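You operate a simulated robot arm through the tools that you are given. There is no shell and no other tool. Be economical: measure what you need, move in short steps, check, and stop when the job is done.

Carry out the task below with a simulated robot arm. There is one attempt and no reset: what you move stays moved.

## Task
Dust under the white basket and slide it back with the duster inside.
Fine: slide the basket aside first, without lifting it. What is to be rubbed or washed off counts as gone when no trace of it is left.

It is judged by the outcome, as a careful person would: the job done as asked, and still so three seconds after it is handed in. It fails if anything else is knocked over, pushed out of place, dropped, spilled or broken.

## Robot
A 7-joint arm with a two-finger gripper, on a carriage that runs on a rail from [-24.2, -74.5] to [49.4, 151.8] (x, y) and turns from -3.246 to 2.548 rad about z. Base frame: it is fixed where the carriage stands at the start and does not move with it; the origin is on the floor, on the carriage's upright axis, x ahead of it, y to its left, z up; the surface under the hand at the start is at about z = 75. Readings come in cm, rad, newtons and seconds.
Its first joint turns from -2.601 to 2.601 rad. Places, roughly: dust [80, 10, 80]; inside of the white basket [80, 10, 80]. Payload 2.45 kg.
Tool frame: the origin (TCP) lies between the finger pads and is the grasp point; the fingertips stand 2.6 cm ahead of it; z points along the fingers, y is the line along which they close. Largest opening 9.6 cm; the body of the gripper starts 6.9 cm behind the TCP.
Orientation is told as [roll, pitch, yaw] about the base's x, y, z axes, in that order, counted from this pose: with the fingers straight down and closing along the base's y, the tool's x points along the base's -x, its y along +y and its z along -z.

## Interface
- The arm moves only by the tool apply_moves. Its argument "series" is one flat list of numbers, 7 for each row, row after row: the finger opening in cm, from 0 to 9.6, then the shift along the tool's x, y, z in units of 250 mm (1.0 is 250 mm), then the turn, a rotation vector about the tool's x, y, z in units of 180 degrees (1.0 is 180 degrees). In form: [fingers, tx, ty, tz, rx, ry, rz, fingers, tx, ty, tz, rx, ry, rz, ...]. A call has 1 to 20 rows; each row is the pose to reach, as a shift and turn from the pose commanded when the call began, along the tool's axes at that moment. A call with a number of a shift or a turn outside -1 to 1 is refused whole. Rows are played at 5 a second. More than 5 cm and 0.15 rad between two rows, or a gripper value outside its range, and nothing of the call is played. Where a pose cannot be reached the arm comes as near as it can. A force on the tool above 40 N (or 10 N above the force at the start of the call, whichever is more), or a blocked arm, ends the call early, and 0.2 s more pass. Each finger halts on what it meets, pressing with about 28 N; the grip force reading is that of the motor and also rises with nothing between the fingers. The clock runs only during rows and for 0.2 s after the last one: add rows that repeat a pose to give the fingers time. The reply holds the time, the measured pose of the TCP, the force on the tool along the base axes, the opening and the grip force, in the units named above and with some noise, with the torque about the TCP (base axes, N m) and any sound that the robot's microphone picked up.
- Cameras (640 x 400 px; columns grow to the right, rows downward): "scene" is now at [4.51, 16.79, 156.31]; the picture's right is [-0.02, -1.00, 0.00], its down [-0.55, 0.01, -0.83] and it looks along [0.83, -0.02, -0.55] (base axes); focal length 276 px, centre (320, 200). "wrist" rides on the gripper at [8.2, 0.3, -9.8] in the tool frame; the picture's right is [-0.04, 1.00, 0.00], its down [-0.73, -0.03, -0.68] and it looks along [-0.68, -0.03, 0.73] (tool axes); focal length 256 px, centre (320, 200). There is no depth. A picture from a camera that has moved, and an enlarged one, comes with that camera's place and axes in the base frame and with its lens.
- grab_frame(camera): a new picture of that camera. The clock stands still meanwhile.
- move_column(by): slides the trunk up (or, below 0, down) by that many cm; the arm and the scene camera ride with it, the base frame stays. It gives what a move gives, with no picture.
- steer(legs): drives the robot by 1 to 6 legs, each [ahead, left, turn to the left] in cm, cm and rad, along the robot's own axes; the way and the turn of a leg run together, so that a leg with both is an arc; at most 150 cm and 3.142 rad a leg. The arm and the cameras ride along, it lands a little off, and it stops where it bumps. It keeps to its track: a leg is cut to what the track allows. It gives what a move gives.
- turn_head(pan, tilt): turns the head with the scene camera to pan (to the left, within 2.705 rad either way) and tilt (down, from -0.506 to 1.204), counted from straight ahead of the robot. It gives what a move gives.
- zoom(camera, box): a new picture of the part [left, top, right, bottom] of that camera's present view, enlarged. The clock stands still meanwhile.
- close_job(): hands the job in; it is judged then, once.

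Go step by step. Nothing tells you exact positions but the pictures and the camera data: compare them with the known pose of the tool, close in by small moves and look again before you grip or let go. The budget is 120 turns and 90 pictures, counting those below and the enlarged ones. Unless the task says otherwise, let go and move clear before handing in, and close with one line.

The tools are called after ">>>" as name(argument=value, ...) on one line, values as JSON. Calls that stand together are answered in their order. apply_moves: Moves the arm, as the interface text tells. Its arguments: {"type":"object","properties":{"series":{"type":"array","items":{"type":"number"}}},"required":["series"]} The other tools are called the same way: move_column (by) slides the trunk up or down; steer (legs) drives the base; turn_head (pan, tilt) turns the head that bears the scene camera; grab_frame (camera) takes a picture; zoom (camera, box) takes an enlarged picture of a part of a camera's view; close_job () hands the job in.

At the start:

```text
t: 0.0
position: [84.84, 33.71, 110.47]
tcp_rot: [-0.001, -0.001, 0.001]
wrist_force: [-0.4, 0.6, 0.3]
torque: [-0.02, -0.02, -0.02]
width: 9.62
grasp_force: 0.1
trunk travel left (down, up): [-55.0, 16.0]
robot x, y, heading: [-0.05, -0.35, -0.003]
head pan, tilt: [-0.023, 0.586]
```

scene: 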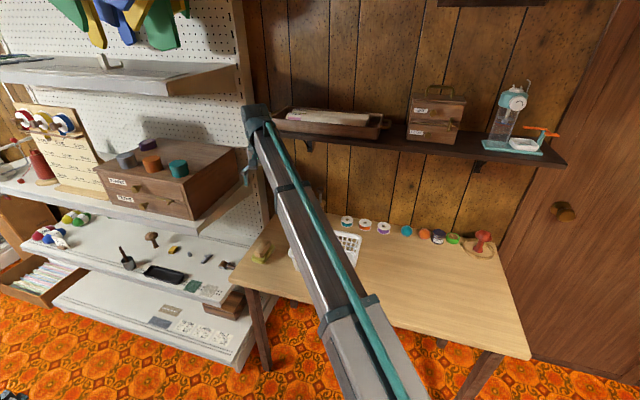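
wrist: 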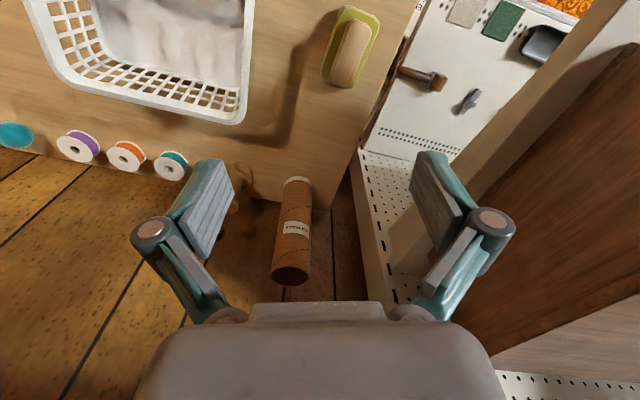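

The basket stands on the table under the arm, and a small padded block on a green-yellow base (possibly the duster) sits at the table's left end. I'll take closer looks.

>>> zoom(camera="scene", box=[220, 190, 540, 390])

>>> zoom(camera="wrist", box=[0, 0, 420, 262])

>>> zoom(camera="scene", box=[0, 170, 280, 345])

```text
2.00 times, centred on (380, 290) of scene
camera zoom: at [4.51, 16.79, 156.31], right [-0.02, -1.0, 0.0], down [-0.55, 0.01, -0.83], along [0.83, -0.02, -0.55], focal length 553 px, centre (200, 20)
```

zoom: 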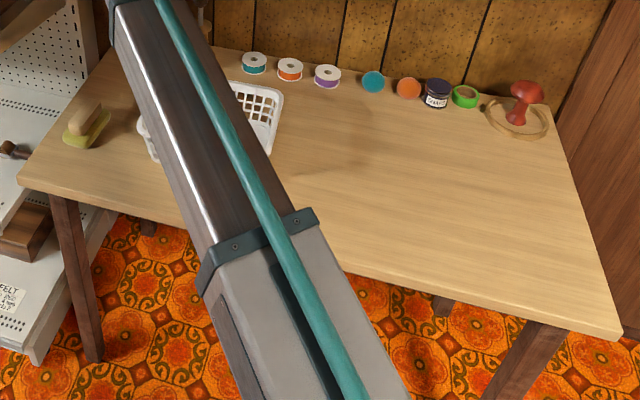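

```text
1.52 times, centred on (210, 131) of wrist
camera zoom: at [76.67, 34.04, 120.41], right [0.04, 1.0, 0.0], down [0.73, -0.03, 0.68], along [0.68, -0.03, -0.73], focal length 390 px, centre (488, 305)
```

zoom: 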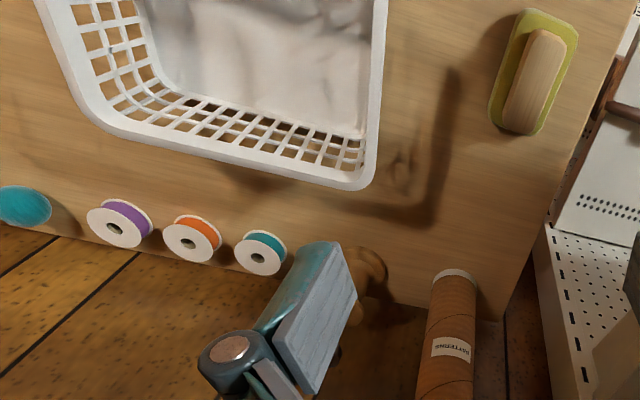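

```text
2.29 times, centred on (140, 258) of scene
camera zoom: at [4.51, 16.79, 156.31], right [-0.02, -1.0, 0.0], down [-0.55, 0.01, -0.83], along [0.83, -0.02, -0.55], focal length 632 px, centre (731, 69)
```

zoom: 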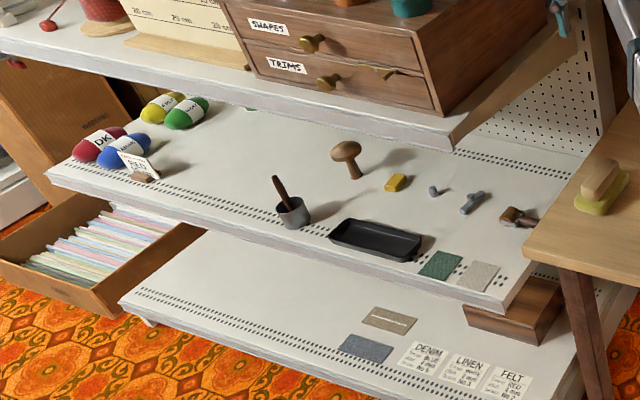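

The duster is the green pad with the wooden handle at about (86, 38), and the basket is near (80, 10). I'll move the hand to look into the basket from above.

>>> apply_moves(series=[9.6, 0.08, -0.16, -0.03, 0, 0, 0, 9.6, 0.16, -0.32, -0.06, 0, 0, 0, 9.6, 0.24, -0.48, -0.1, 0, 0, 0, 9.6, 0.32, -0.64, -0.13, 0, 0, 0, 9.6, 0.4, -0.8, -0.16, 0, 0, 0, 9.6, 0.48, -0.96, -0.2, 0, 0, 0, 9.6, 0.48, -0.96, -0.2, 0, 0, 0])

>>> grab_frame(camera="wrist")

>>> grab_frame(camera="scene")

```text
t: 1.6
position: [72.97, 9.41, 115.76]
tcp_rot: [0.001, -0.008, 0.001]
wrist_force: [-1.1, -0.1, -0.6]
torque: [-0.02, 0.0, -0.01]
width: 9.6
grasp_force: 0.0
trunk travel left (down, up): [-55.0, 16.0]
robot x, y, heading: [0.03, 0.26, 0.001]
head pan, tilt: [-0.023, 0.586]
```

```text
84 pictures are left
camera wrist: at [64.78, 9.85, 125.46], right [0.04, 1.0, 0.0], down [0.73, -0.03, 0.68], along [0.68, -0.03, -0.73], focal length 256 px, centre (320, 200)
```

wrist: 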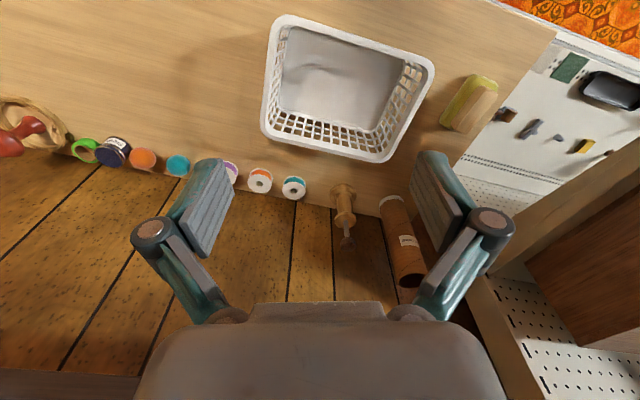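

```text
83 pictures are left
camera scene: at [4.51, 16.78, 156.31], right [-0.02, -1.0, 0.0], down [-0.55, 0.01, -0.83], along [0.83, -0.02, -0.55], focal length 276 px, centre (320, 200)
```

scene: 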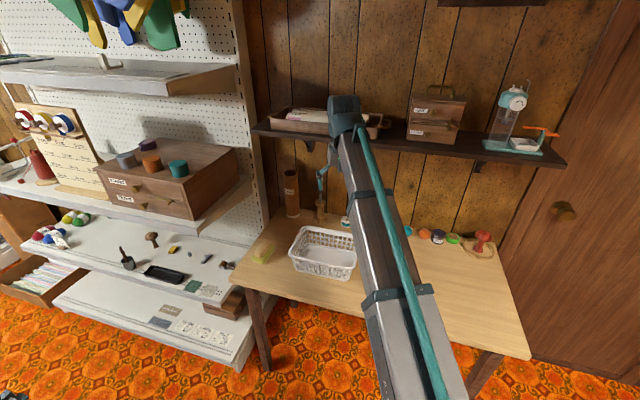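

The basket is now visible from both cameras; its inside looks lined with cloth or simply empty. Zooming in to check.

>>> zoom(camera="wrist", box=[240, 0, 512, 170])

>>> zoom(camera="scene", box=[230, 200, 390, 300])

```text
2.35 times, centred on (376, 85) of wrist
camera zoom: at [64.78, 9.85, 125.46], right [0.04, 1.0, 0.0], down [0.73, -0.03, 0.68], along [0.68, -0.03, -0.73], focal length 602 px, centre (188, 471)
```

zoom: 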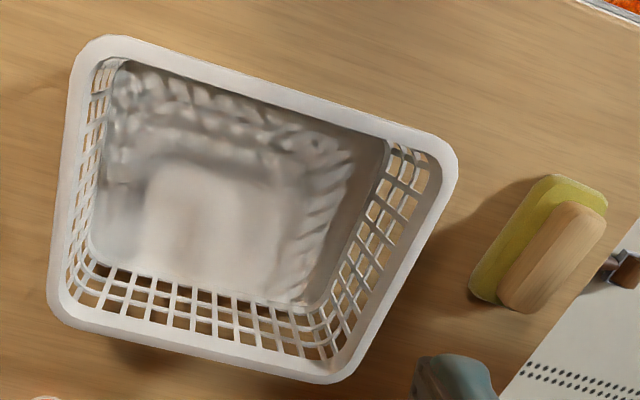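

```text
4.00 times, centred on (310, 250) of scene
camera zoom: at [4.51, 16.78, 156.31], right [-0.02, -1.0, 0.0], down [-0.55, 0.01, -0.83], along [0.83, -0.02, -0.55], focal length 1106 px, centre (360, 0)
```

zoom: 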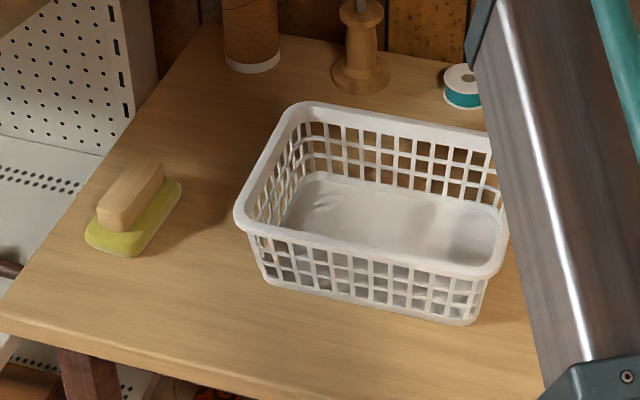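

The basket is empty, with a solid bottom, and is turned about 17° like the table; its rim centre is about (82, 12, 84). I'll go above the middle of its right-hand short rim, with the fingers closing along the basket's long axis.

>>> apply_moves(series=[6, -0.044, -0.07, 0.126, 0, 0, 0.0186, 6, -0.088, -0.14, 0.252, 0, 0, 0.0372, 6, -0.132, -0.21, 0.378, 0, 0, 0.0558, 6, -0.176, -0.28, 0.504, 0, 0, 0.0744, 6, -0.22, -0.348, 0.63, 0, 0, 0.093, 6, -0.22, -0.348, 0.63, 0, 0, 0.093])

>>> grab_frame(camera="wrist")

>>> zoom(camera="scene", box=[230, 190, 422, 310])

```text
t: 3.0
position: [78.46, 0.86, 99.87]
tcp_rot: [0.0, 0.002, -0.294]
wrist_force: [0.2, 0.3, -0.2]
torque: [0.01, -0.05, 0.0]
width: 6.0
grasp_force: 0.1
trunk travel left (down, up): [-55.0, 16.0]
robot x, y, heading: [-0.05, -0.08, -0.0]
head pan, tilt: [-0.023, 0.586]
```

```text
80 pictures are left
camera wrist: at [70.72, 3.57, 109.61], right [0.33, 0.95, 0.0], down [0.69, -0.24, 0.68], along [0.64, -0.22, -0.73], focal length 256 px, centre (320, 200)
```

wrist: 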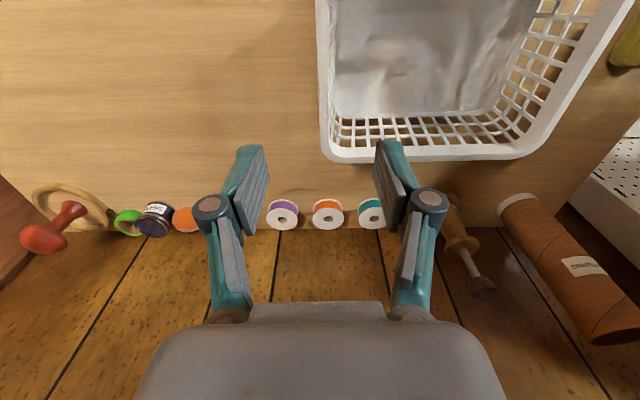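

```text
3.33 times, centred on (326, 250) of scene
camera zoom: at [4.53, 16.77, 156.31], right [-0.02, -1.0, 0.0], down [-0.55, 0.01, -0.83], along [0.83, -0.02, -0.55], focal length 921 px, centre (300, 33)
```

zoom: 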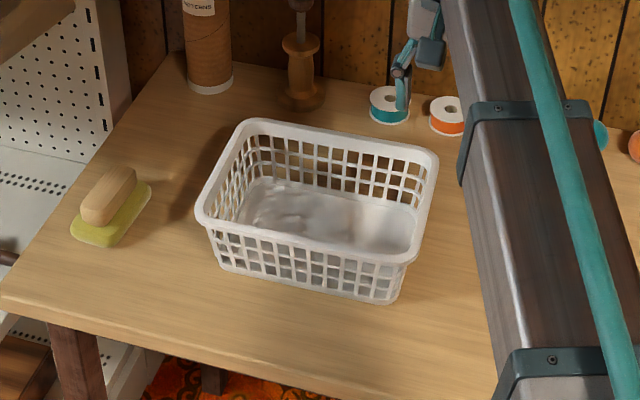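

The rim's right side is straight below. I'll descend to just above it and check alignment before straddling.

>>> apply_moves(series=[6, 0, 0.01, 0.16, 0, 0, 0, 6, 0, 0.03, 0.32, 0, 0, 0, 6, 0, 0.04, 0.48, 0, 0, 0, 6, 0, 0.04, 0.48, 0, 0, 0])

>>> grab_frame(camera="wrist")

>>> zoom(camera="scene", box=[270, 190, 430, 290])

```text
t: 4.0
position: [78.69, 1.93, 87.9]
tcp_rot: [0.0, 0.0, -0.294]
wrist_force: [0.3, -0.1, 0.1]
torque: [0.04, 0.01, 0.02]
width: 6.0
grasp_force: 0.0
trunk travel left (down, up): [-55.0, 16.0]
robot x, y, heading: [-0.05, -0.13, 0.0]
head pan, tilt: [-0.023, 0.586]
```

```text
78 pictures are left
camera wrist: at [70.99, 4.63, 97.69], right [0.33, 0.95, 0.0], down [0.69, -0.24, 0.68], along [0.64, -0.22, -0.73], focal length 256 px, centre (320, 200)
```

wrist: 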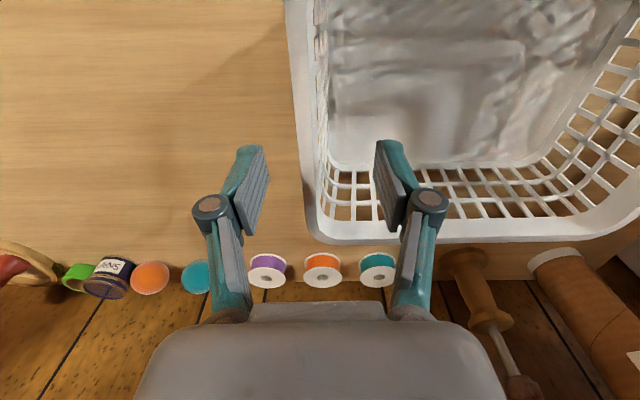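

```text
4.00 times, centred on (350, 240) of scene
camera zoom: at [4.53, 16.78, 156.31], right [-0.02, -1.0, 0.0], down [-0.55, 0.01, -0.83], along [0.83, -0.02, -0.55], focal length 1106 px, centre (200, 40)
```

zoom: 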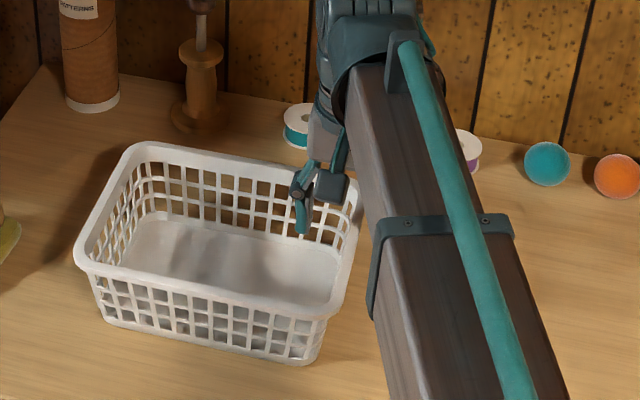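

The fingers straddle the rim, centred about 0.5 cm too far inward. I'll correct that, lower onto the rim and close.

>>> apply_moves(series=[6, 0, -0.02, 0.0, 0, 0, 0, 6, 0, -0.02, 0.09, 0, 0, 0, 6, 0, -0.02, 0.184, 0, 0, 0, 6, 0, -0.02, 0.184, 0, 0, 0, 4, 0, -0.02, 0.184, 0, 0, 0, 3, 0, -0.02, 0.184, 0, 0, 0, 2, 0, -0.02, 0.184, 0, 0, 0, 1, 0, -0.02, 0.184, 0, 0, 0, 0, 0, -0.02, 0.184, 0, 0, 0, 0, 0, -0.02, 0.184, 0, 0, 0])

>>> grab_frame(camera="wrist")

>>> zoom(camera="scene", box=[230, 190, 390, 290])

```text
t: 6.2
position: [78.56, 1.47, 83.43]
tcp_rot: [0.002, -0.001, -0.293]
wrist_force: [1.8, 0.9, 3.4]
torque: [0.89, -0.17, -0.28]
width: 1.29
grasp_force: 27.7
trunk travel left (down, up): [-55.0, 16.0]
robot x, y, heading: [-0.2, -0.17, 0.002]
head pan, tilt: [-0.023, 0.586]
```

```text
76 pictures are left
camera wrist: at [70.78, 4.16, 93.26], right [0.33, 0.95, 0.0], down [0.69, -0.24, 0.68], along [0.64, -0.22, -0.73], focal length 256 px, centre (320, 200)
```

wrist: 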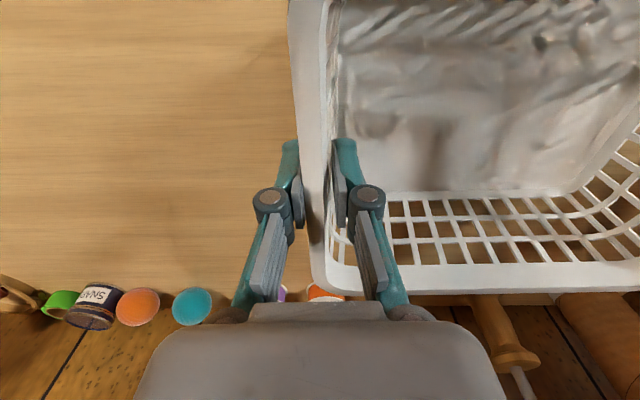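

```text
4.00 times, centred on (310, 240) of scene
camera zoom: at [4.49, 16.78, 156.31], right [-0.02, -1.0, 0.0], down [-0.55, 0.01, -0.83], along [0.83, -0.02, -0.55], focal length 1106 px, centre (360, 40)
```

zoom: 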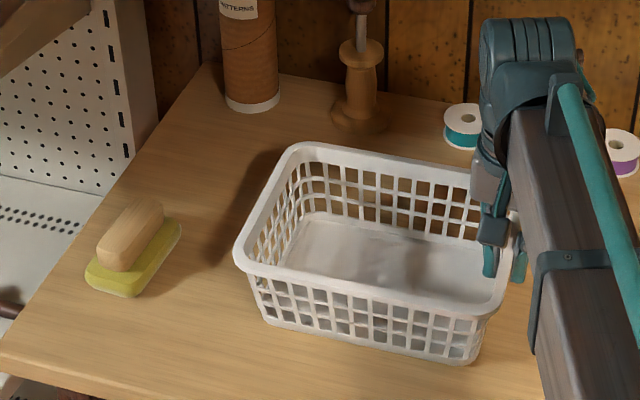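

The rim is gripped (1.3 cm) and the basket hasn't moved. Now I slide it along its long axis, away from the duster, keeping it on the table.

>>> apply_moves(series=[0, 0, -0.04, 0, 0, 0, 0, 0, 0, -0.1, 0, 0, 0, 0, 0, 0, -0.18, 0, 0, 0, 0, 0, 0, -0.26, 0, 0, 0, 0, 0, 0, -0.34, 0, 0, 0, 0, 0, 0, -0.42, 0, 0, 0, 0, 0, 0, -0.5, 0, 0, 0, 0, 0, 0, -0.58, 0, 0, 0, 0, 0, 0, -0.66, 0, 0, 0, 0, 0, 0, -0.74, 0, 0, 0, 0, 0, 0, -0.82, 0, 0, 0, 0, 0, 0, -0.9, 0, 0, 0, 0, 0, 0, -0.96, 0, 0, 0, 0, 0, 0, -1.0, 0, 0, 0, 0, 0, 0, -1.0, 0, 0, 0, 0])

>>> grab_frame(camera="scene")

```text
t: 9.4
position: [71.31, -22.45, 83.37]
tcp_rot: [0.001, -0.004, -0.292]
wrist_force: [1.7, 10.1, 25.3]
torque: [1.01, -0.31, 0.03]
width: 1.37
grasp_force: 28.0
trunk travel left (down, up): [-55.0, 16.0]
robot x, y, heading: [-0.44, -0.1, -0.001]
head pan, tilt: [-0.023, 0.586]
```

```text
74 pictures are left
camera scene: at [4.28, 16.94, 156.3], right [-0.02, -1.0, 0.0], down [-0.55, 0.01, -0.83], along [0.83, -0.02, -0.55], focal length 276 px, centre (320, 200)
```

scene: 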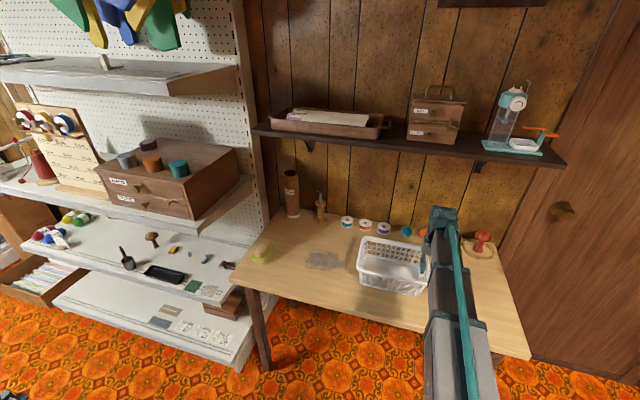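

The dust patch is exposed, but the hand is pressing down about 25 N. I'll look closer.

>>> zoom(camera="scene", box=[290, 200, 450, 300])

>>> grab_frame(camera="wrist")

```text
4.00 times, centred on (370, 250) of scene
camera zoom: at [4.28, 16.94, 156.3], right [-0.02, -1.0, 0.0], down [-0.55, 0.01, -0.83], along [0.83, -0.02, -0.55], focal length 1106 px, centre (120, 0)
```

zoom: 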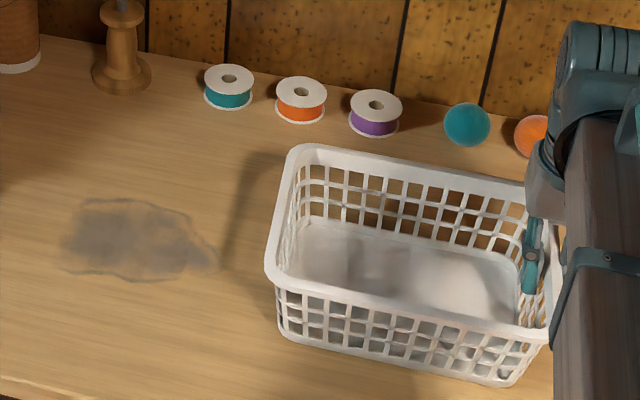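

```text
72 pictures are left
camera wrist: at [63.51, -19.7, 93.12], right [0.33, 0.95, 0.0], down [0.69, -0.24, 0.68], along [0.64, -0.22, -0.73], focal length 256 px, centre (320, 200)
```

wrist: 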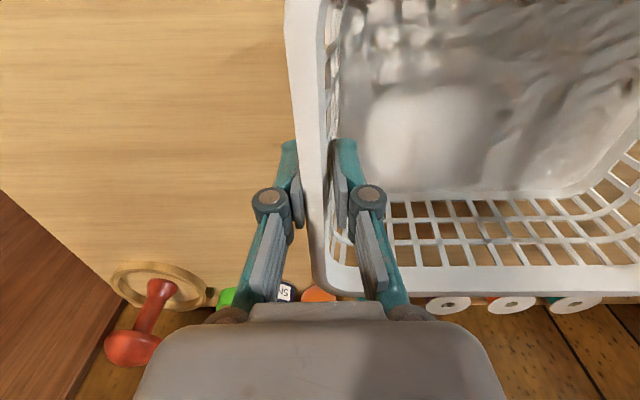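

The basket sits flat. I'll relieve the pressure by a millimetre or two and slide 5 cm further.

>>> apply_moves(series=[0, 0, 0, -0.006, 0, 0, 0, 0, 0, -0.06, -0.006, 0, 0, 0, 0, 0, -0.14, -0.006, 0, 0, 0, 0, 0, -0.2, -0.006, 0, 0, 0, 0, 0, -0.2, -0.006, 0, 0, 0])

```text
t: 10.6
position: [69.77, -27.09, 83.48]
tcp_rot: [0.001, -0.002, -0.292]
wrist_force: [-0.1, 0.0, 3.1]
torque: [0.68, -0.51, 0.14]
width: 1.32
grasp_force: 28.2
trunk travel left (down, up): [-55.0, 16.0]
robot x, y, heading: [0.08, -0.19, -0.004]
head pan, tilt: [-0.023, 0.586]
```

Now release and rise clear of the basket.

>>> apply_moves(series=[2, 0, 0, 0, 0, 0, 0, 4, 0, 0, 0, 0, 0, 0, 5, 0, 0, 0, 0, 0, 0, 5, 0, 0, -0.12, 0, 0, 0, 5, 0, 0, -0.3, 0, 0, 0, 5, 0, 0, -0.5, 0, 0, 0, 5, 0, 0, -0.7, 0, 0, 0])

>>> grab_frame(camera="wrist")

>>> zoom(camera="scene", box=[222, 210, 382, 310])

```text
t: 12.2
position: [70.08, -27.01, 100.89]
tcp_rot: [0.0, 0.0, -0.291]
wrist_force: [-0.6, -0.4, -0.3]
torque: [0.02, -0.01, -0.03]
width: 5.0
grasp_force: 0.0
trunk travel left (down, up): [-55.0, 16.0]
robot x, y, heading: [0.14, -0.11, -0.0]
head pan, tilt: [-0.023, 0.586]
```

```text
71 pictures are left
camera wrist: at [62.29, -24.42, 110.74], right [0.33, 0.95, 0.0], down [0.69, -0.24, 0.68], along [0.64, -0.22, -0.73], focal length 256 px, centre (320, 200)
```

wrist: 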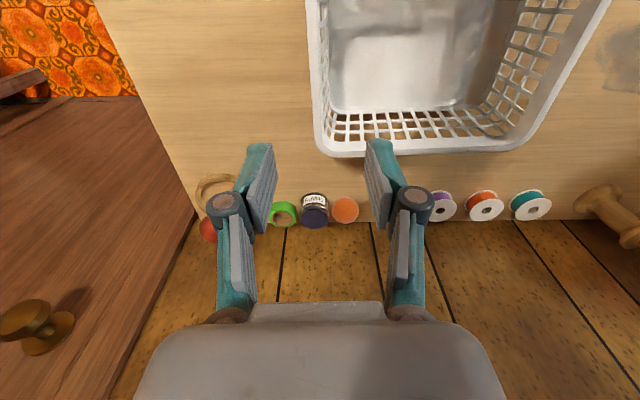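

```text
4.00 times, centred on (302, 260) of scene
camera zoom: at [4.5, 16.79, 156.3], right [-0.02, -1.0, 0.0], down [-0.55, 0.01, -0.83], along [0.83, -0.02, -0.55], focal length 1106 px, centre (392, -40)
```

zoom: 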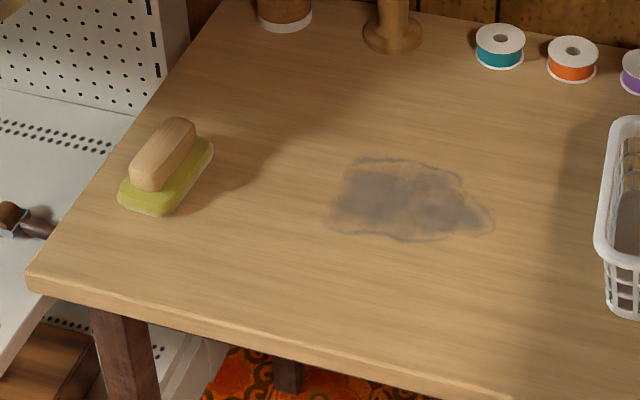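

The dust spans about x 77–90, y 4–22. The duster is at about (85.7, 36.9), long axis about −32° from x. I'll travel over to it.

>>> apply_moves(series=[7, 0, 0.15, 0, 0, 0, 0, 7, 0, 0.33, 0, 0, 0, 0, 7, 0.0, 0.52, 0, 0, 0, 0, 7, 0.0, 0.7, 0, 0, 0, 0, 7, 0.02, 0.86, 0, 0, 0, 0, 7, 0.03, 1.0, 0, 0, 0, 0])

>>> apply_moves(series=[7, 0, 0.15, 0, 0, 0, 0, 7, 0, 0.33, 0, 0, 0, 0, 7, 0.02, 0.52, 0, 0, 0, 0, 7, 0.04, 0.7, 0, 0, 0, 0, 7, 0.05, 0.86, 0, 0, 0, 0, 7, 0.06, 1.0, 0, 0, 0, 0])

>>> apply_moves(series=[7, 0.01, 0.15, 0, 0, 0, 0.02, 7, 0.02, 0.32, 0.05, 0, 0, 0.04, 7, 0.03, 0.48, 0.1, 0, 0, 0.06, 7, 0.05, 0.626, 0.2, 0, 0, 0.082, 7, 0.05, 0.626, 0.2, 0, 0, 0.082])

>>> grab_frame(camera="wrist")

>>> grab_frame(camera="scene")

```text
t: 13.6
position: [76.43, -3.09, 101.03]
tcp_rot: [-0.001, -0.001, -0.292]
wrist_force: [0.2, 0.5, 0.1]
torque: [0.0, 0.01, 0.01]
width: 7.0
grasp_force: 0.0
trunk travel left (down, up): [-55.0, 16.0]
robot x, y, heading: [-0.2, -0.12, 0.003]
head pan, tilt: [-0.023, 0.586]
```

```text
t: 15.0
position: [82.13, 21.32, 100.88]
tcp_rot: [-0.001, 0.002, -0.292]
wrist_force: [0.2, -0.5, 0.4]
torque: [0.01, -0.03, 0.03]
width: 6.98
grasp_force: 0.1
trunk travel left (down, up): [-55.0, 16.0]
robot x, y, heading: [-0.44, 0.09, -0.003]
head pan, tilt: [-0.023, 0.586]
```

```text
t: 16.2
position: [85.47, 36.82, 95.72]
tcp_rot: [0.001, 0.0, -0.55]
wrist_force: [0.6, -0.9, -0.3]
torque: [-0.01, -0.02, 0.02]
width: 7.0
grasp_force: 0.1
trunk travel left (down, up): [-55.0, 16.0]
robot x, y, heading: [-0.26, 0.31, -0.002]
head pan, tilt: [-0.023, 0.586]
```

```text
69 pictures are left
camera wrist: at [78.6, 41.25, 105.52], right [0.56, 0.83, 0.0], down [0.61, -0.41, 0.68], along [0.56, -0.38, -0.73], focal length 256 px, centre (320, 200)
```

wrist: 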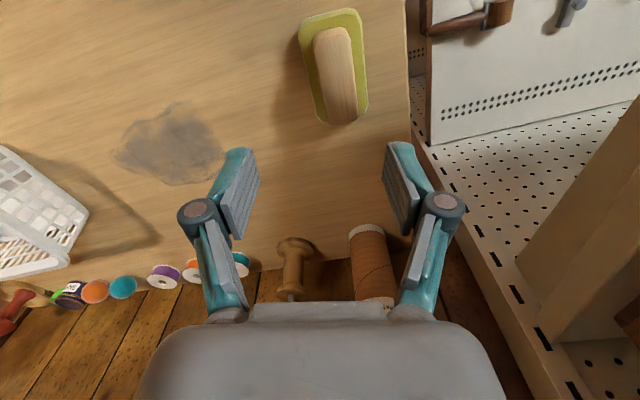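

```text
68 pictures are left
camera scene: at [4.51, 16.8, 156.31], right [-0.02, -1.0, 0.0], down [-0.55, 0.01, -0.83], along [0.83, -0.02, -0.55], focal length 276 px, centre (320, 200)
```

scene: 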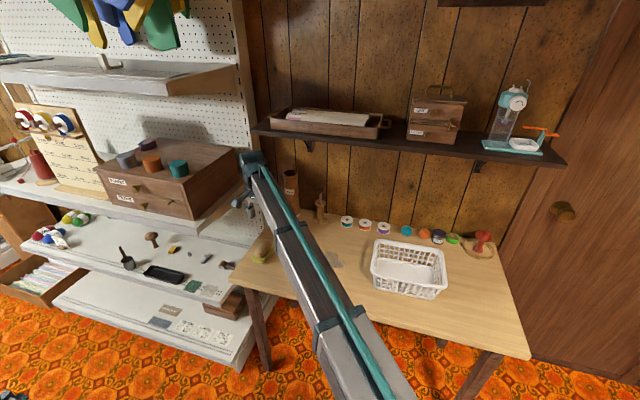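

The duster lies at about (85.8, 38.1), a bit less turned than I assumed (~−26°). I'll adjust and come lower.

>>> apply_moves(series=[7, 0.008, 0.025, 0.15, 0, 0, -0.016, 7, 0.016, 0.05, 0.31, 0, 0, -0.032, 7, 0.016, 0.05, 0.31, 0, 0, -0.032])

>>> grab_frame(camera="wrist")

>>> zoom(camera="scene", box=[212, 190, 308, 250])

```text
t: 17.0
position: [85.8, 38.09, 88.07]
tcp_rot: [-0.001, 0.0, -0.448]
wrist_force: [0.6, -0.4, 0.0]
torque: [-0.03, -0.02, 0.01]
width: 7.0
grasp_force: 0.1
trunk travel left (down, up): [-55.0, 16.0]
robot x, y, heading: [0.28, -0.1, 0.002]
head pan, tilt: [-0.023, 0.586]
```

```text
67 pictures are left
camera wrist: at [78.52, 42.01, 97.9], right [0.47, 0.88, 0.0], down [0.65, -0.34, 0.68], along [0.6, -0.32, -0.73], focal length 256 px, centre (320, 200)
```

wrist: 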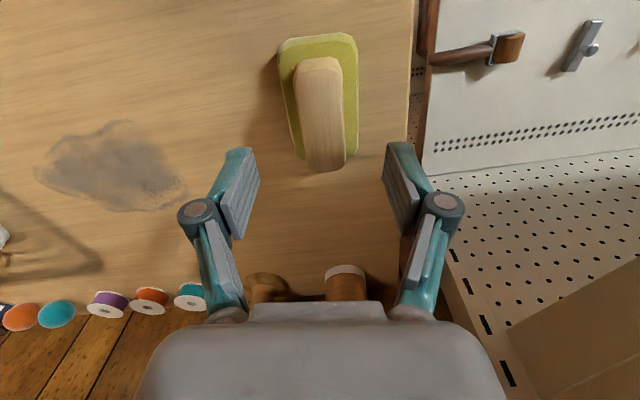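

```text
6.67 times, centred on (260, 220) of scene
camera zoom: at [4.52, 16.79, 156.31], right [-0.02, -1.0, 0.0], down [-0.55, 0.01, -0.83], along [0.83, -0.02, -0.55], focal length 1842 px, centre (720, 67)
```

zoom: 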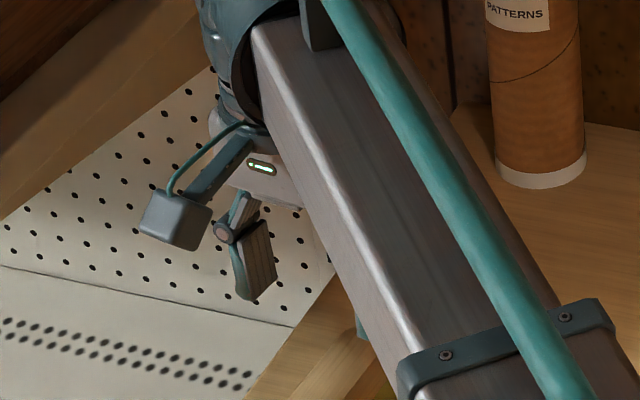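

Lined up well with the handle. Descending with the fingers on either side, then a look.

>>> apply_moves(series=[7, 0, 0, 0.1, 0, 0, 0, 7, 0, 0, 0.2, 0, 0, 0, 7, 0, 0, 0.27, 0, 0, 0, 7, 0, 0, 0.32, 0, 0, 0, 7, 0, 0, 0.32, 0, 0, 0])

>>> grab_frame(camera="wrist")

```text
t: 18.2
position: [85.78, 37.94, 80.21]
tcp_rot: [-0.001, 0.0, -0.449]
wrist_force: [-0.5, 0.8, -0.2]
torque: [0.01, 0.0, -0.01]
width: 7.01
grasp_force: 0.0
trunk travel left (down, up): [-55.0, 16.0]
robot x, y, heading: [-0.5, 0.02, 0.006]
head pan, tilt: [-0.023, 0.586]
```

```text
65 pictures are left
camera wrist: at [78.52, 41.79, 90.02], right [0.47, 0.88, 0.0], down [0.65, -0.35, 0.68], along [0.6, -0.32, -0.73], focal length 256 px, centre (320, 200)
```

wrist: 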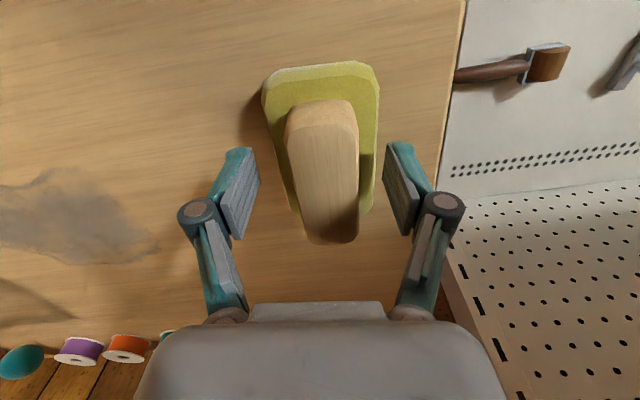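

Centred on the handle. Lower slightly and close.

>>> apply_moves(series=[7, 0, 0, 0.024, 0, 0, 0, 5, 0, 0, 0.024, 0, 0, 0, 4, 0, 0, 0.024, 0, 0, 0, 3, 0, 0, 0.024, 0, 0, 0, 2, 0, 0, 0.024, 0, 0, 0, 0, 0, 0, 0.024, 0, 0, 0, 0, 0, 0, 0.024, 0, 0, 0])

>>> grab_frame(camera="wrist")

```text
t: 19.8
position: [85.78, 38.02, 80.0]
tcp_rot: [0.005, -0.004, -0.45]
wrist_force: [13.5, 8.9, 34.9]
torque: [0.21, -0.35, 0.16]
width: 3.41
grasp_force: 27.8
trunk travel left (down, up): [-55.0, 16.0]
robot x, y, heading: [0.1, -0.15, 0.002]
head pan, tilt: [-0.023, 0.586]
```

```text
64 pictures are left
camera wrist: at [78.47, 41.78, 89.71], right [0.47, 0.88, 0.0], down [0.64, -0.35, 0.68], along [0.6, -0.32, -0.73], focal length 256 px, centre (320, 200)
```

wrist: 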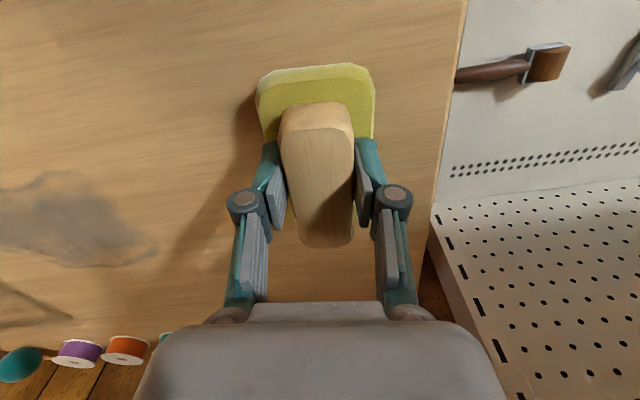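

The duster is gripped (3.4 cm). I'll lift it slightly, carry it to the upper edge of the dust and set it down lightly.

>>> apply_moves(series=[0, 0, 0, -0.06, 0, 0, 0, 0, 0, 0, -0.14, 0, 0, 0, 0, -0.05, -0.12, -0.16, 0, 0, 0, 0, -0.1, -0.26, -0.16, 0, 0, 0, 0, -0.16, -0.4, -0.16, 0, 0, 0, 0, -0.19, -0.48, -0.16, 0, 0, 0, 0, -0.19, -0.48, -0.16, 0, 0, 0])

>>> grab_frame(camera="wrist")

>>> zoom(camera="scene", box=[222, 200, 382, 300])

```text
t: 21.4
position: [84.71, 25.01, 83.6]
tcp_rot: [0.001, 0.001, -0.446]
wrist_force: [0.6, 0.1, -1.0]
torque: [0.06, 0.02, -0.03]
width: 3.36
grasp_force: 27.8
trunk travel left (down, up): [-55.0, 16.0]
robot x, y, heading: [0.17, 0.16, 0.0]
head pan, tilt: [-0.023, 0.586]
```

```text
63 pictures are left
camera wrist: at [77.46, 28.87, 93.34], right [0.47, 0.88, 0.0], down [0.65, -0.34, 0.68], along [0.6, -0.32, -0.73], focal length 256 px, centre (320, 200)
```

wrist: 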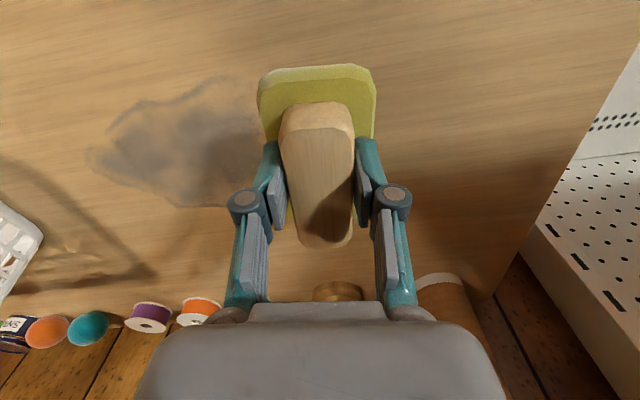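

```text
4.00 times, centred on (302, 250) of scene
camera zoom: at [4.53, 16.78, 156.31], right [-0.02, -1.0, 0.0], down [-0.55, 0.01, -0.83], along [0.83, -0.02, -0.55], focal length 1106 px, centre (392, 0)
```

zoom: 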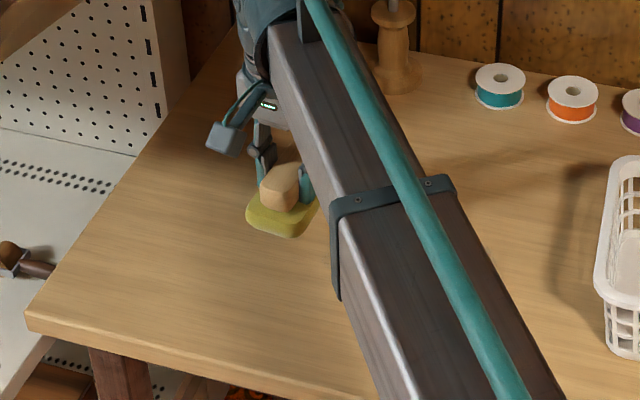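

Duster held level just clear of the table. Lowering onto the table and wiping the first pair of strokes.

>>> apply_moves(series=[0, 0, 0, 0.08, 0, 0, 0, 0, 0, 0, 0.13, 0, 0, 0, 0, 0, 0, 0.148, 0, 0, 0, 0, 0, -0.1, 0.148, 0, 0, 0, 0, 0, -0.2, 0.148, 0, 0, 0, 0, 0, -0.3, 0.148, 0, 0, 0, 0, 0, -0.4, 0.148, 0, 0, 0, 0, 0, -0.5, 0.148, 0, 0, 0, 0, 0, -0.6, 0.148, 0, 0, 0, 0, 0, -0.7, 0.148, 0, 0, 0, 0, 0, -0.8, 0.148, 0, 0, 0, 0, 0, -0.86, 0.148, 0, 0, 0])

>>> grab_frame(camera="wrist")

>>> zoom(camera="scene", box=[222, 200, 382, 300])

```text
t: 24.0
position: [75.46, 5.81, 79.98]
tcp_rot: [0.002, 0.0, -0.449]
wrist_force: [3.5, 7.3, 17.5]
torque: [0.21, 0.02, 0.02]
width: 3.32
grasp_force: 28.3
trunk travel left (down, up): [-55.0, 16.0]
robot x, y, heading: [0.02, -0.03, -0.001]
head pan, tilt: [-0.023, 0.586]
```

```text
61 pictures are left
camera wrist: at [68.15, 9.59, 89.75], right [0.47, 0.88, 0.0], down [0.65, -0.34, 0.68], along [0.6, -0.32, -0.73], focal length 256 px, centre (320, 200)
```

wrist: 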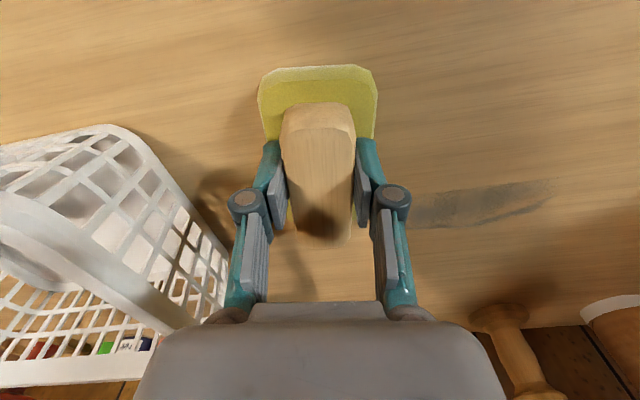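

```text
4.00 times, centred on (302, 250) of scene
camera zoom: at [4.37, 16.83, 156.32], right [-0.02, -1.0, 0.0], down [-0.55, 0.01, -0.83], along [0.83, -0.02, -0.55], focal length 1106 px, centre (392, 0)
```

zoom: 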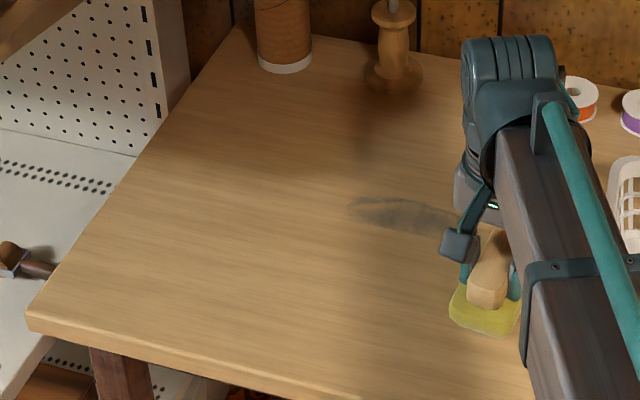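

One stroke cleared most of it; a strip on the far side is left. I shift 6 cm toward it and stroke back.

>>> apply_moves(series=[0, -0.08, 0, 0, 0, 0, 0, 0, -0.16, 0, 0, 0, 0, 0, 0, -0.24, 0, 0, 0, 0, 0, 0, -0.24, 0.1, 0, 0, 0, 0, 0, -0.24, 0.2, 0, 0, 0, 0, 0, -0.24, 0.3, 0, 0, 0, 0, 0, -0.24, 0.4, 0, 0, 0, 0, 0, -0.24, 0.5, 0, 0, 0, 0, 0, -0.24, 0.6, 0, 0, 0, 0, 0, -0.24, 0.7, 0, 0, 0, 0, 0, -0.24, 0.8, 0, 0, 0, 0, 0, -0.24, 0.86, 0, 0, 0, 0])

>>> grab_frame(camera="wrist")

>>> zoom(camera="scene", box=[222, 200, 382, 300])

```text
t: 26.6
position: [90.16, 22.48, 79.99]
tcp_rot: [0.001, -0.001, -0.448]
wrist_force: [-1.4, -6.0, 14.2]
torque: [-0.18, 0.14, 0.1]
width: 3.29
grasp_force: 27.8
trunk travel left (down, up): [-55.0, 16.0]
robot x, y, heading: [-0.03, -0.35, 0.003]
head pan, tilt: [-0.023, 0.586]
```

```text
59 pictures are left
camera wrist: at [82.92, 26.28, 89.75], right [0.47, 0.88, 0.0], down [0.65, -0.35, 0.68], along [0.6, -0.32, -0.73], focal length 256 px, centre (320, 200)
```

wrist: 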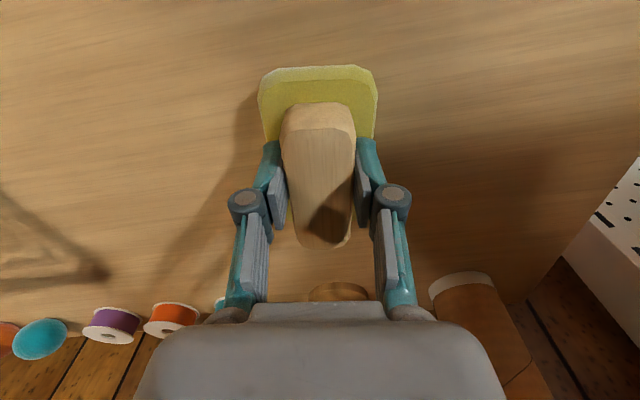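

```text
4.00 times, centred on (302, 250) of scene
camera zoom: at [4.33, 16.7, 156.33], right [-0.02, -1.0, 0.0], down [-0.55, 0.01, -0.83], along [0.83, -0.02, -0.55], focal length 1106 px, centre (392, 0)
```

zoom: 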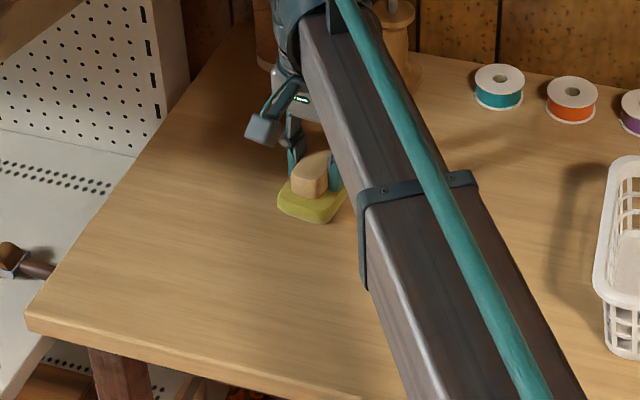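

It looks clean already; I'll do one more overlapping middle stroke for faint traces, ending toward the basket.

>>> apply_moves(series=[0, 0.06, 0, 0, 0, 0, 0, 0, 0.12, 0, 0, 0, 0, 0, 0, 0.12, -0.1, 0, 0, 0, 0, 0, 0.12, -0.2, 0, 0, 0, 0, 0, 0.12, -0.3, 0, 0, 0, 0, 0, 0.12, -0.4, 0, 0, 0, 0, 0, 0.12, -0.5, 0, 0, 0, 0, 0, 0.12, -0.6, 0, 0, 0, 0, 0, 0.12, -0.7, 0, 0, 0, 0, 0, 0.12, -0.8, 0, 0, 0, 0, 0, 0.12, -0.8, -0.1, 0, 0, 0, 0, 0.12, -0.8, -0.28, 0, 0, 0, 0, 0.12, -0.8, -0.46, 0, 0, 0, 0, 0.12, -0.8, -0.6, 0, 0, 0, 0, 0.12, -0.8, -0.6, 0, 0, 0])

>>> grab_frame(camera="wrist")

>>> zoom(camera="scene", box=[240, 210, 352, 280])

```text
t: 29.8
position: [78.88, 5.59, 95.0]
tcp_rot: [0.002, -0.001, -0.449]
wrist_force: [0.1, -0.1, -0.8]
torque: [-0.05, -0.01, -0.02]
width: 3.31
grasp_force: 28.2
trunk travel left (down, up): [-55.0, 16.0]
robot x, y, heading: [-0.12, 0.17, -0.004]
head pan, tilt: [-0.023, 0.586]
```

```text
57 pictures are left
camera wrist: at [71.68, 9.45, 104.84], right [0.47, 0.88, 0.0], down [0.65, -0.34, 0.68], along [0.6, -0.32, -0.73], focal length 256 px, centre (320, 200)
```

wrist: 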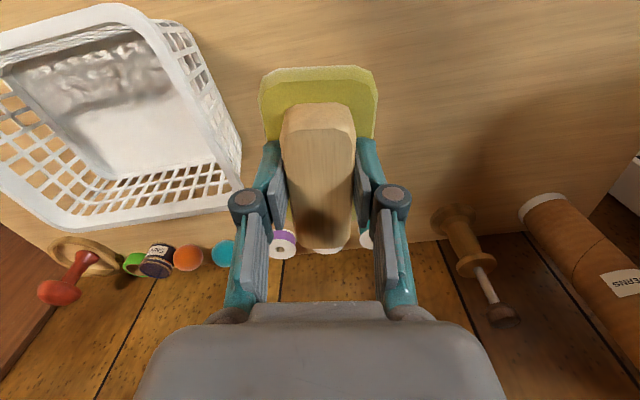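

```text
5.71 times, centred on (296, 245) of scene
camera zoom: at [4.51, 16.79, 156.31], right [-0.02, -1.0, 0.0], down [-0.55, 0.01, -0.83], along [0.83, -0.02, -0.55], focal length 1579 px, centre (457, -57)
```

zoom: 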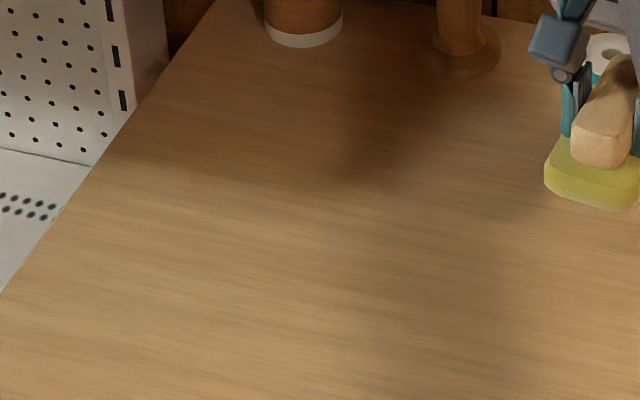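

The table is clean where the dust was. Now I carry the duster over the basket (centre about (73, −16)), turning it so that its length runs along the basket's length.

>>> apply_moves(series=[0, -0.0126, -0.0623, -0.0062, 0, 0, -0.0424, 0, -0.0252, -0.1246, -0.0123, 0, 0, -0.0847, 0, -0.0378, -0.1869, -0.0185, 0, 0, -0.1271, 0, -0.0505, -0.2492, -0.0246, 0, 0, -0.1694, 0, -0.0631, -0.3115, -0.0308, 0, 0, -0.2118, 0, -0.0757, -0.3738, -0.0369, 0, 0, -0.2542, 0, -0.0883, -0.4362, -0.0431, 0, 0, -0.2965, 0, -0.1009, -0.4985, -0.0492, 0, 0, -0.3389, 0, -0.1135, -0.5608, -0.0554, 0, 0, -0.3813, 0, -0.1262, -0.6231, -0.0615, 0, 0, -0.4236, 0, -0.1388, -0.6854, -0.0677, 0, 0, -0.466, 0, -0.1514, -0.7477, -0.0738, 0, 0, -0.5083, 0, -0.164, -0.81, -0.08, 0, 0, -0.5507, 0, -0.164, -0.81, -0.08, 0, 0, -0.5507])

>>> grab_frame(camera="wrist")

>>> grab_frame(camera="scene")

```text
t: 32.8
position: [73.78, -14.24, 96.97]
tcp_rot: [-0.001, 0.001, 1.282]
wrist_force: [0.5, 0.1, -0.2]
torque: [0.01, 0.01, 0.01]
width: 3.31
grasp_force: 28.3
trunk travel left (down, up): [-55.0, 16.0]
robot x, y, heading: [-0.5, 0.15, 0.0]
head pan, tilt: [-0.023, 0.586]
```

```text
55 pictures are left
camera wrist: at [71.12, -21.97, 106.71], right [-0.95, 0.32, 0.0], down [0.24, 0.69, 0.68], along [0.22, 0.64, -0.73], focal length 256 px, centre (320, 200)
```

wrist: 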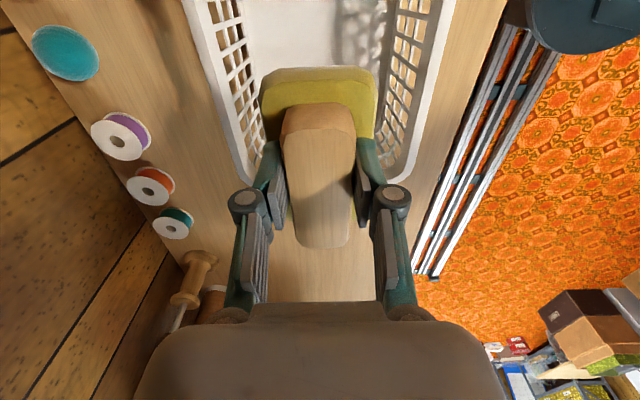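

```text
54 pictures are left
camera scene: at [4.52, 16.78, 156.31], right [-0.02, -1.0, 0.0], down [-0.55, 0.01, -0.83], along [0.83, -0.02, -0.55], focal length 276 px, centre (320, 200)
```

scene: 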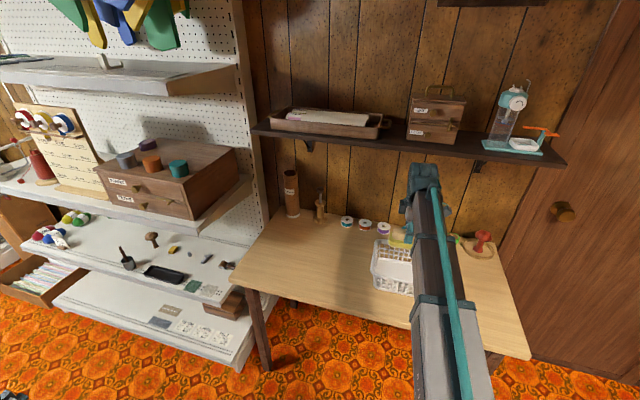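

Aligned with the basket lengthwise and sideways. Lowering the duster into it.

>>> apply_moves(series=[0, 0.01, 0, 0.14, 0, 0, 0, 0, 0.02, 0, 0.28, 0, 0, 0, 0, 0.02, 0, 0.4, 0, 0, 0, 0, 0.02, 0, 0.5, 0, 0, 0, 0, 0.02, 0, 0.58, 0, 0, 0, 0, 0.02, 0, 0.58, 0, 0, 0])

>>> grab_frame(camera="wrist")

>>> zoom(camera="scene", box=[340, 210, 468, 290])

```text
t: 34.2
position: [73.77, -14.8, 82.54]
tcp_rot: [0.0, 0.0, 1.281]
wrist_force: [0.0, -0.2, -0.3]
torque: [0.01, -0.02, 0.0]
width: 3.32
grasp_force: 27.9
trunk travel left (down, up): [-55.0, 16.0]
robot x, y, heading: [0.03, 0.1, 0.001]
head pan, tilt: [-0.023, 0.586]
```

```text
53 pictures are left
camera wrist: at [71.06, -22.45, 92.25], right [-0.95, 0.32, 0.0], down [0.24, 0.69, 0.68], along [0.22, 0.64, -0.73], focal length 256 px, centre (320, 200)
```

wrist: 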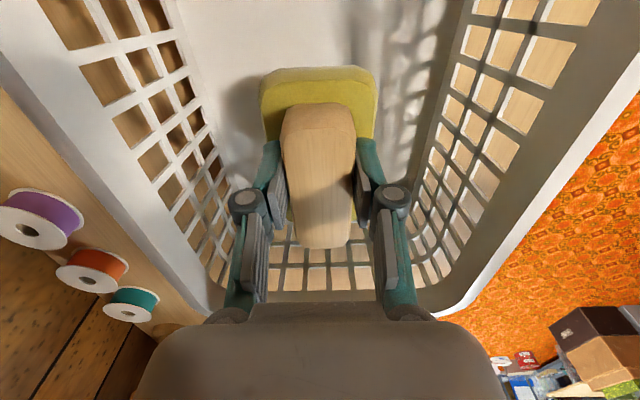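

```text
5.00 times, centred on (404, 250) of scene
camera zoom: at [4.53, 16.78, 156.31], right [-0.02, -1.0, 0.0], down [-0.55, 0.01, -0.83], along [0.83, -0.02, -0.55], focal length 1382 px, centre (-100, -50)
```

zoom: 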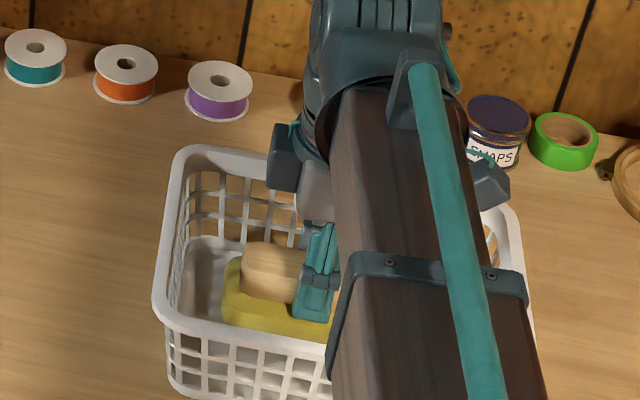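

It fits well inside. Lowering the last bit in small steps.

>>> apply_moves(series=[0, 0, 0, 0.02, 0, 0, 0, 0, 0, 0, 0.04, 0, 0, 0, 0, 0, 0, 0.06, 0, 0, 0, 0, 0, 0, 0.068, 0, 0, 0])

```text
t: 35.2
position: [73.7, -14.82, 80.59]
tcp_rot: [0.0, 0.0, 1.281]
wrist_force: [0.2, 0.1, -0.9]
torque: [-0.02, 0.0, -0.03]
width: 3.3
grasp_force: 28.0
trunk travel left (down, up): [-55.0, 16.0]
robot x, y, heading: [0.0, 0.13, 0.002]
head pan, tilt: [-0.023, 0.586]
```

>>> apply_moves(series=[0, 0, 0, 0.008, 0, 0, 0, 0, 0, 0, 0.012, 0, 0, 0, 0, 0, 0, 0.012, 0, 0, 0])

```text
t: 36.0
position: [73.55, -14.7, 80.45]
tcp_rot: [-0.002, -0.001, 1.28]
wrist_force: [1.5, -0.5, 5.8]
torque: [0.15, -0.04, -0.05]
width: 3.29
grasp_force: 28.0
trunk travel left (down, up): [-55.0, 16.0]
robot x, y, heading: [0.05, -0.04, 0.003]
head pan, tilt: [-0.023, 0.586]
```

Contact with the basket floor. Opening moderately and rising.

>>> apply_moves(series=[4, 0, 0, 0, 0, 0, 0, 5, 0, 0, 0, 0, 0, 0, 5.5, 0, 0, 0, 0, 0, 0, 5.5, 0, 0, -0.06, 0, 0, 0, 5.5, 0, 0, -0.2, 0, 0, 0, 5.5, 0, 0, -0.4, 0, 0, 0, 5.5, 0, 0, -0.6, 0, 0, 0, 5.5, 0, 0, -0.76, 0, 0, 0, 5.5, 0, 0, -0.76, 0, 0, 0])

>>> grab_frame(camera="wrist")

```text
t: 38.0
position: [73.72, -14.73, 99.45]
tcp_rot: [0.0, -0.001, 1.282]
wrist_force: [0.9, 0.5, 0.4]
torque: [-0.02, -0.02, 0.0]
width: 5.51
grasp_force: 0.1
trunk travel left (down, up): [-55.0, 16.0]
robot x, y, heading: [0.01, -0.37, 0.003]
head pan, tilt: [-0.023, 0.586]
```

```text
51 pictures are left
camera wrist: at [71.02, -22.59, 109.3], right [-0.95, 0.32, 0.0], down [0.24, 0.69, 0.68], along [0.22, 0.64, -0.73], focal length 256 px, centre (320, 200)
```

wrist: 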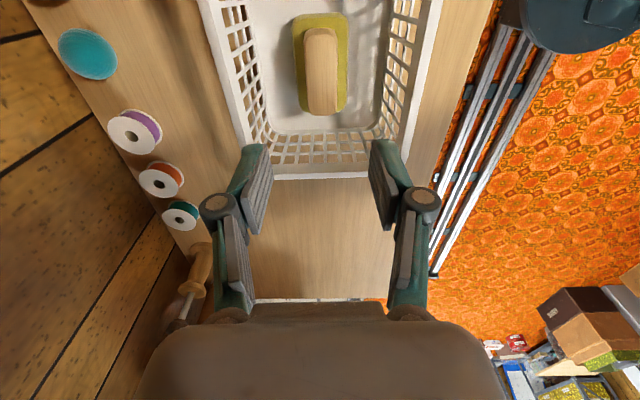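

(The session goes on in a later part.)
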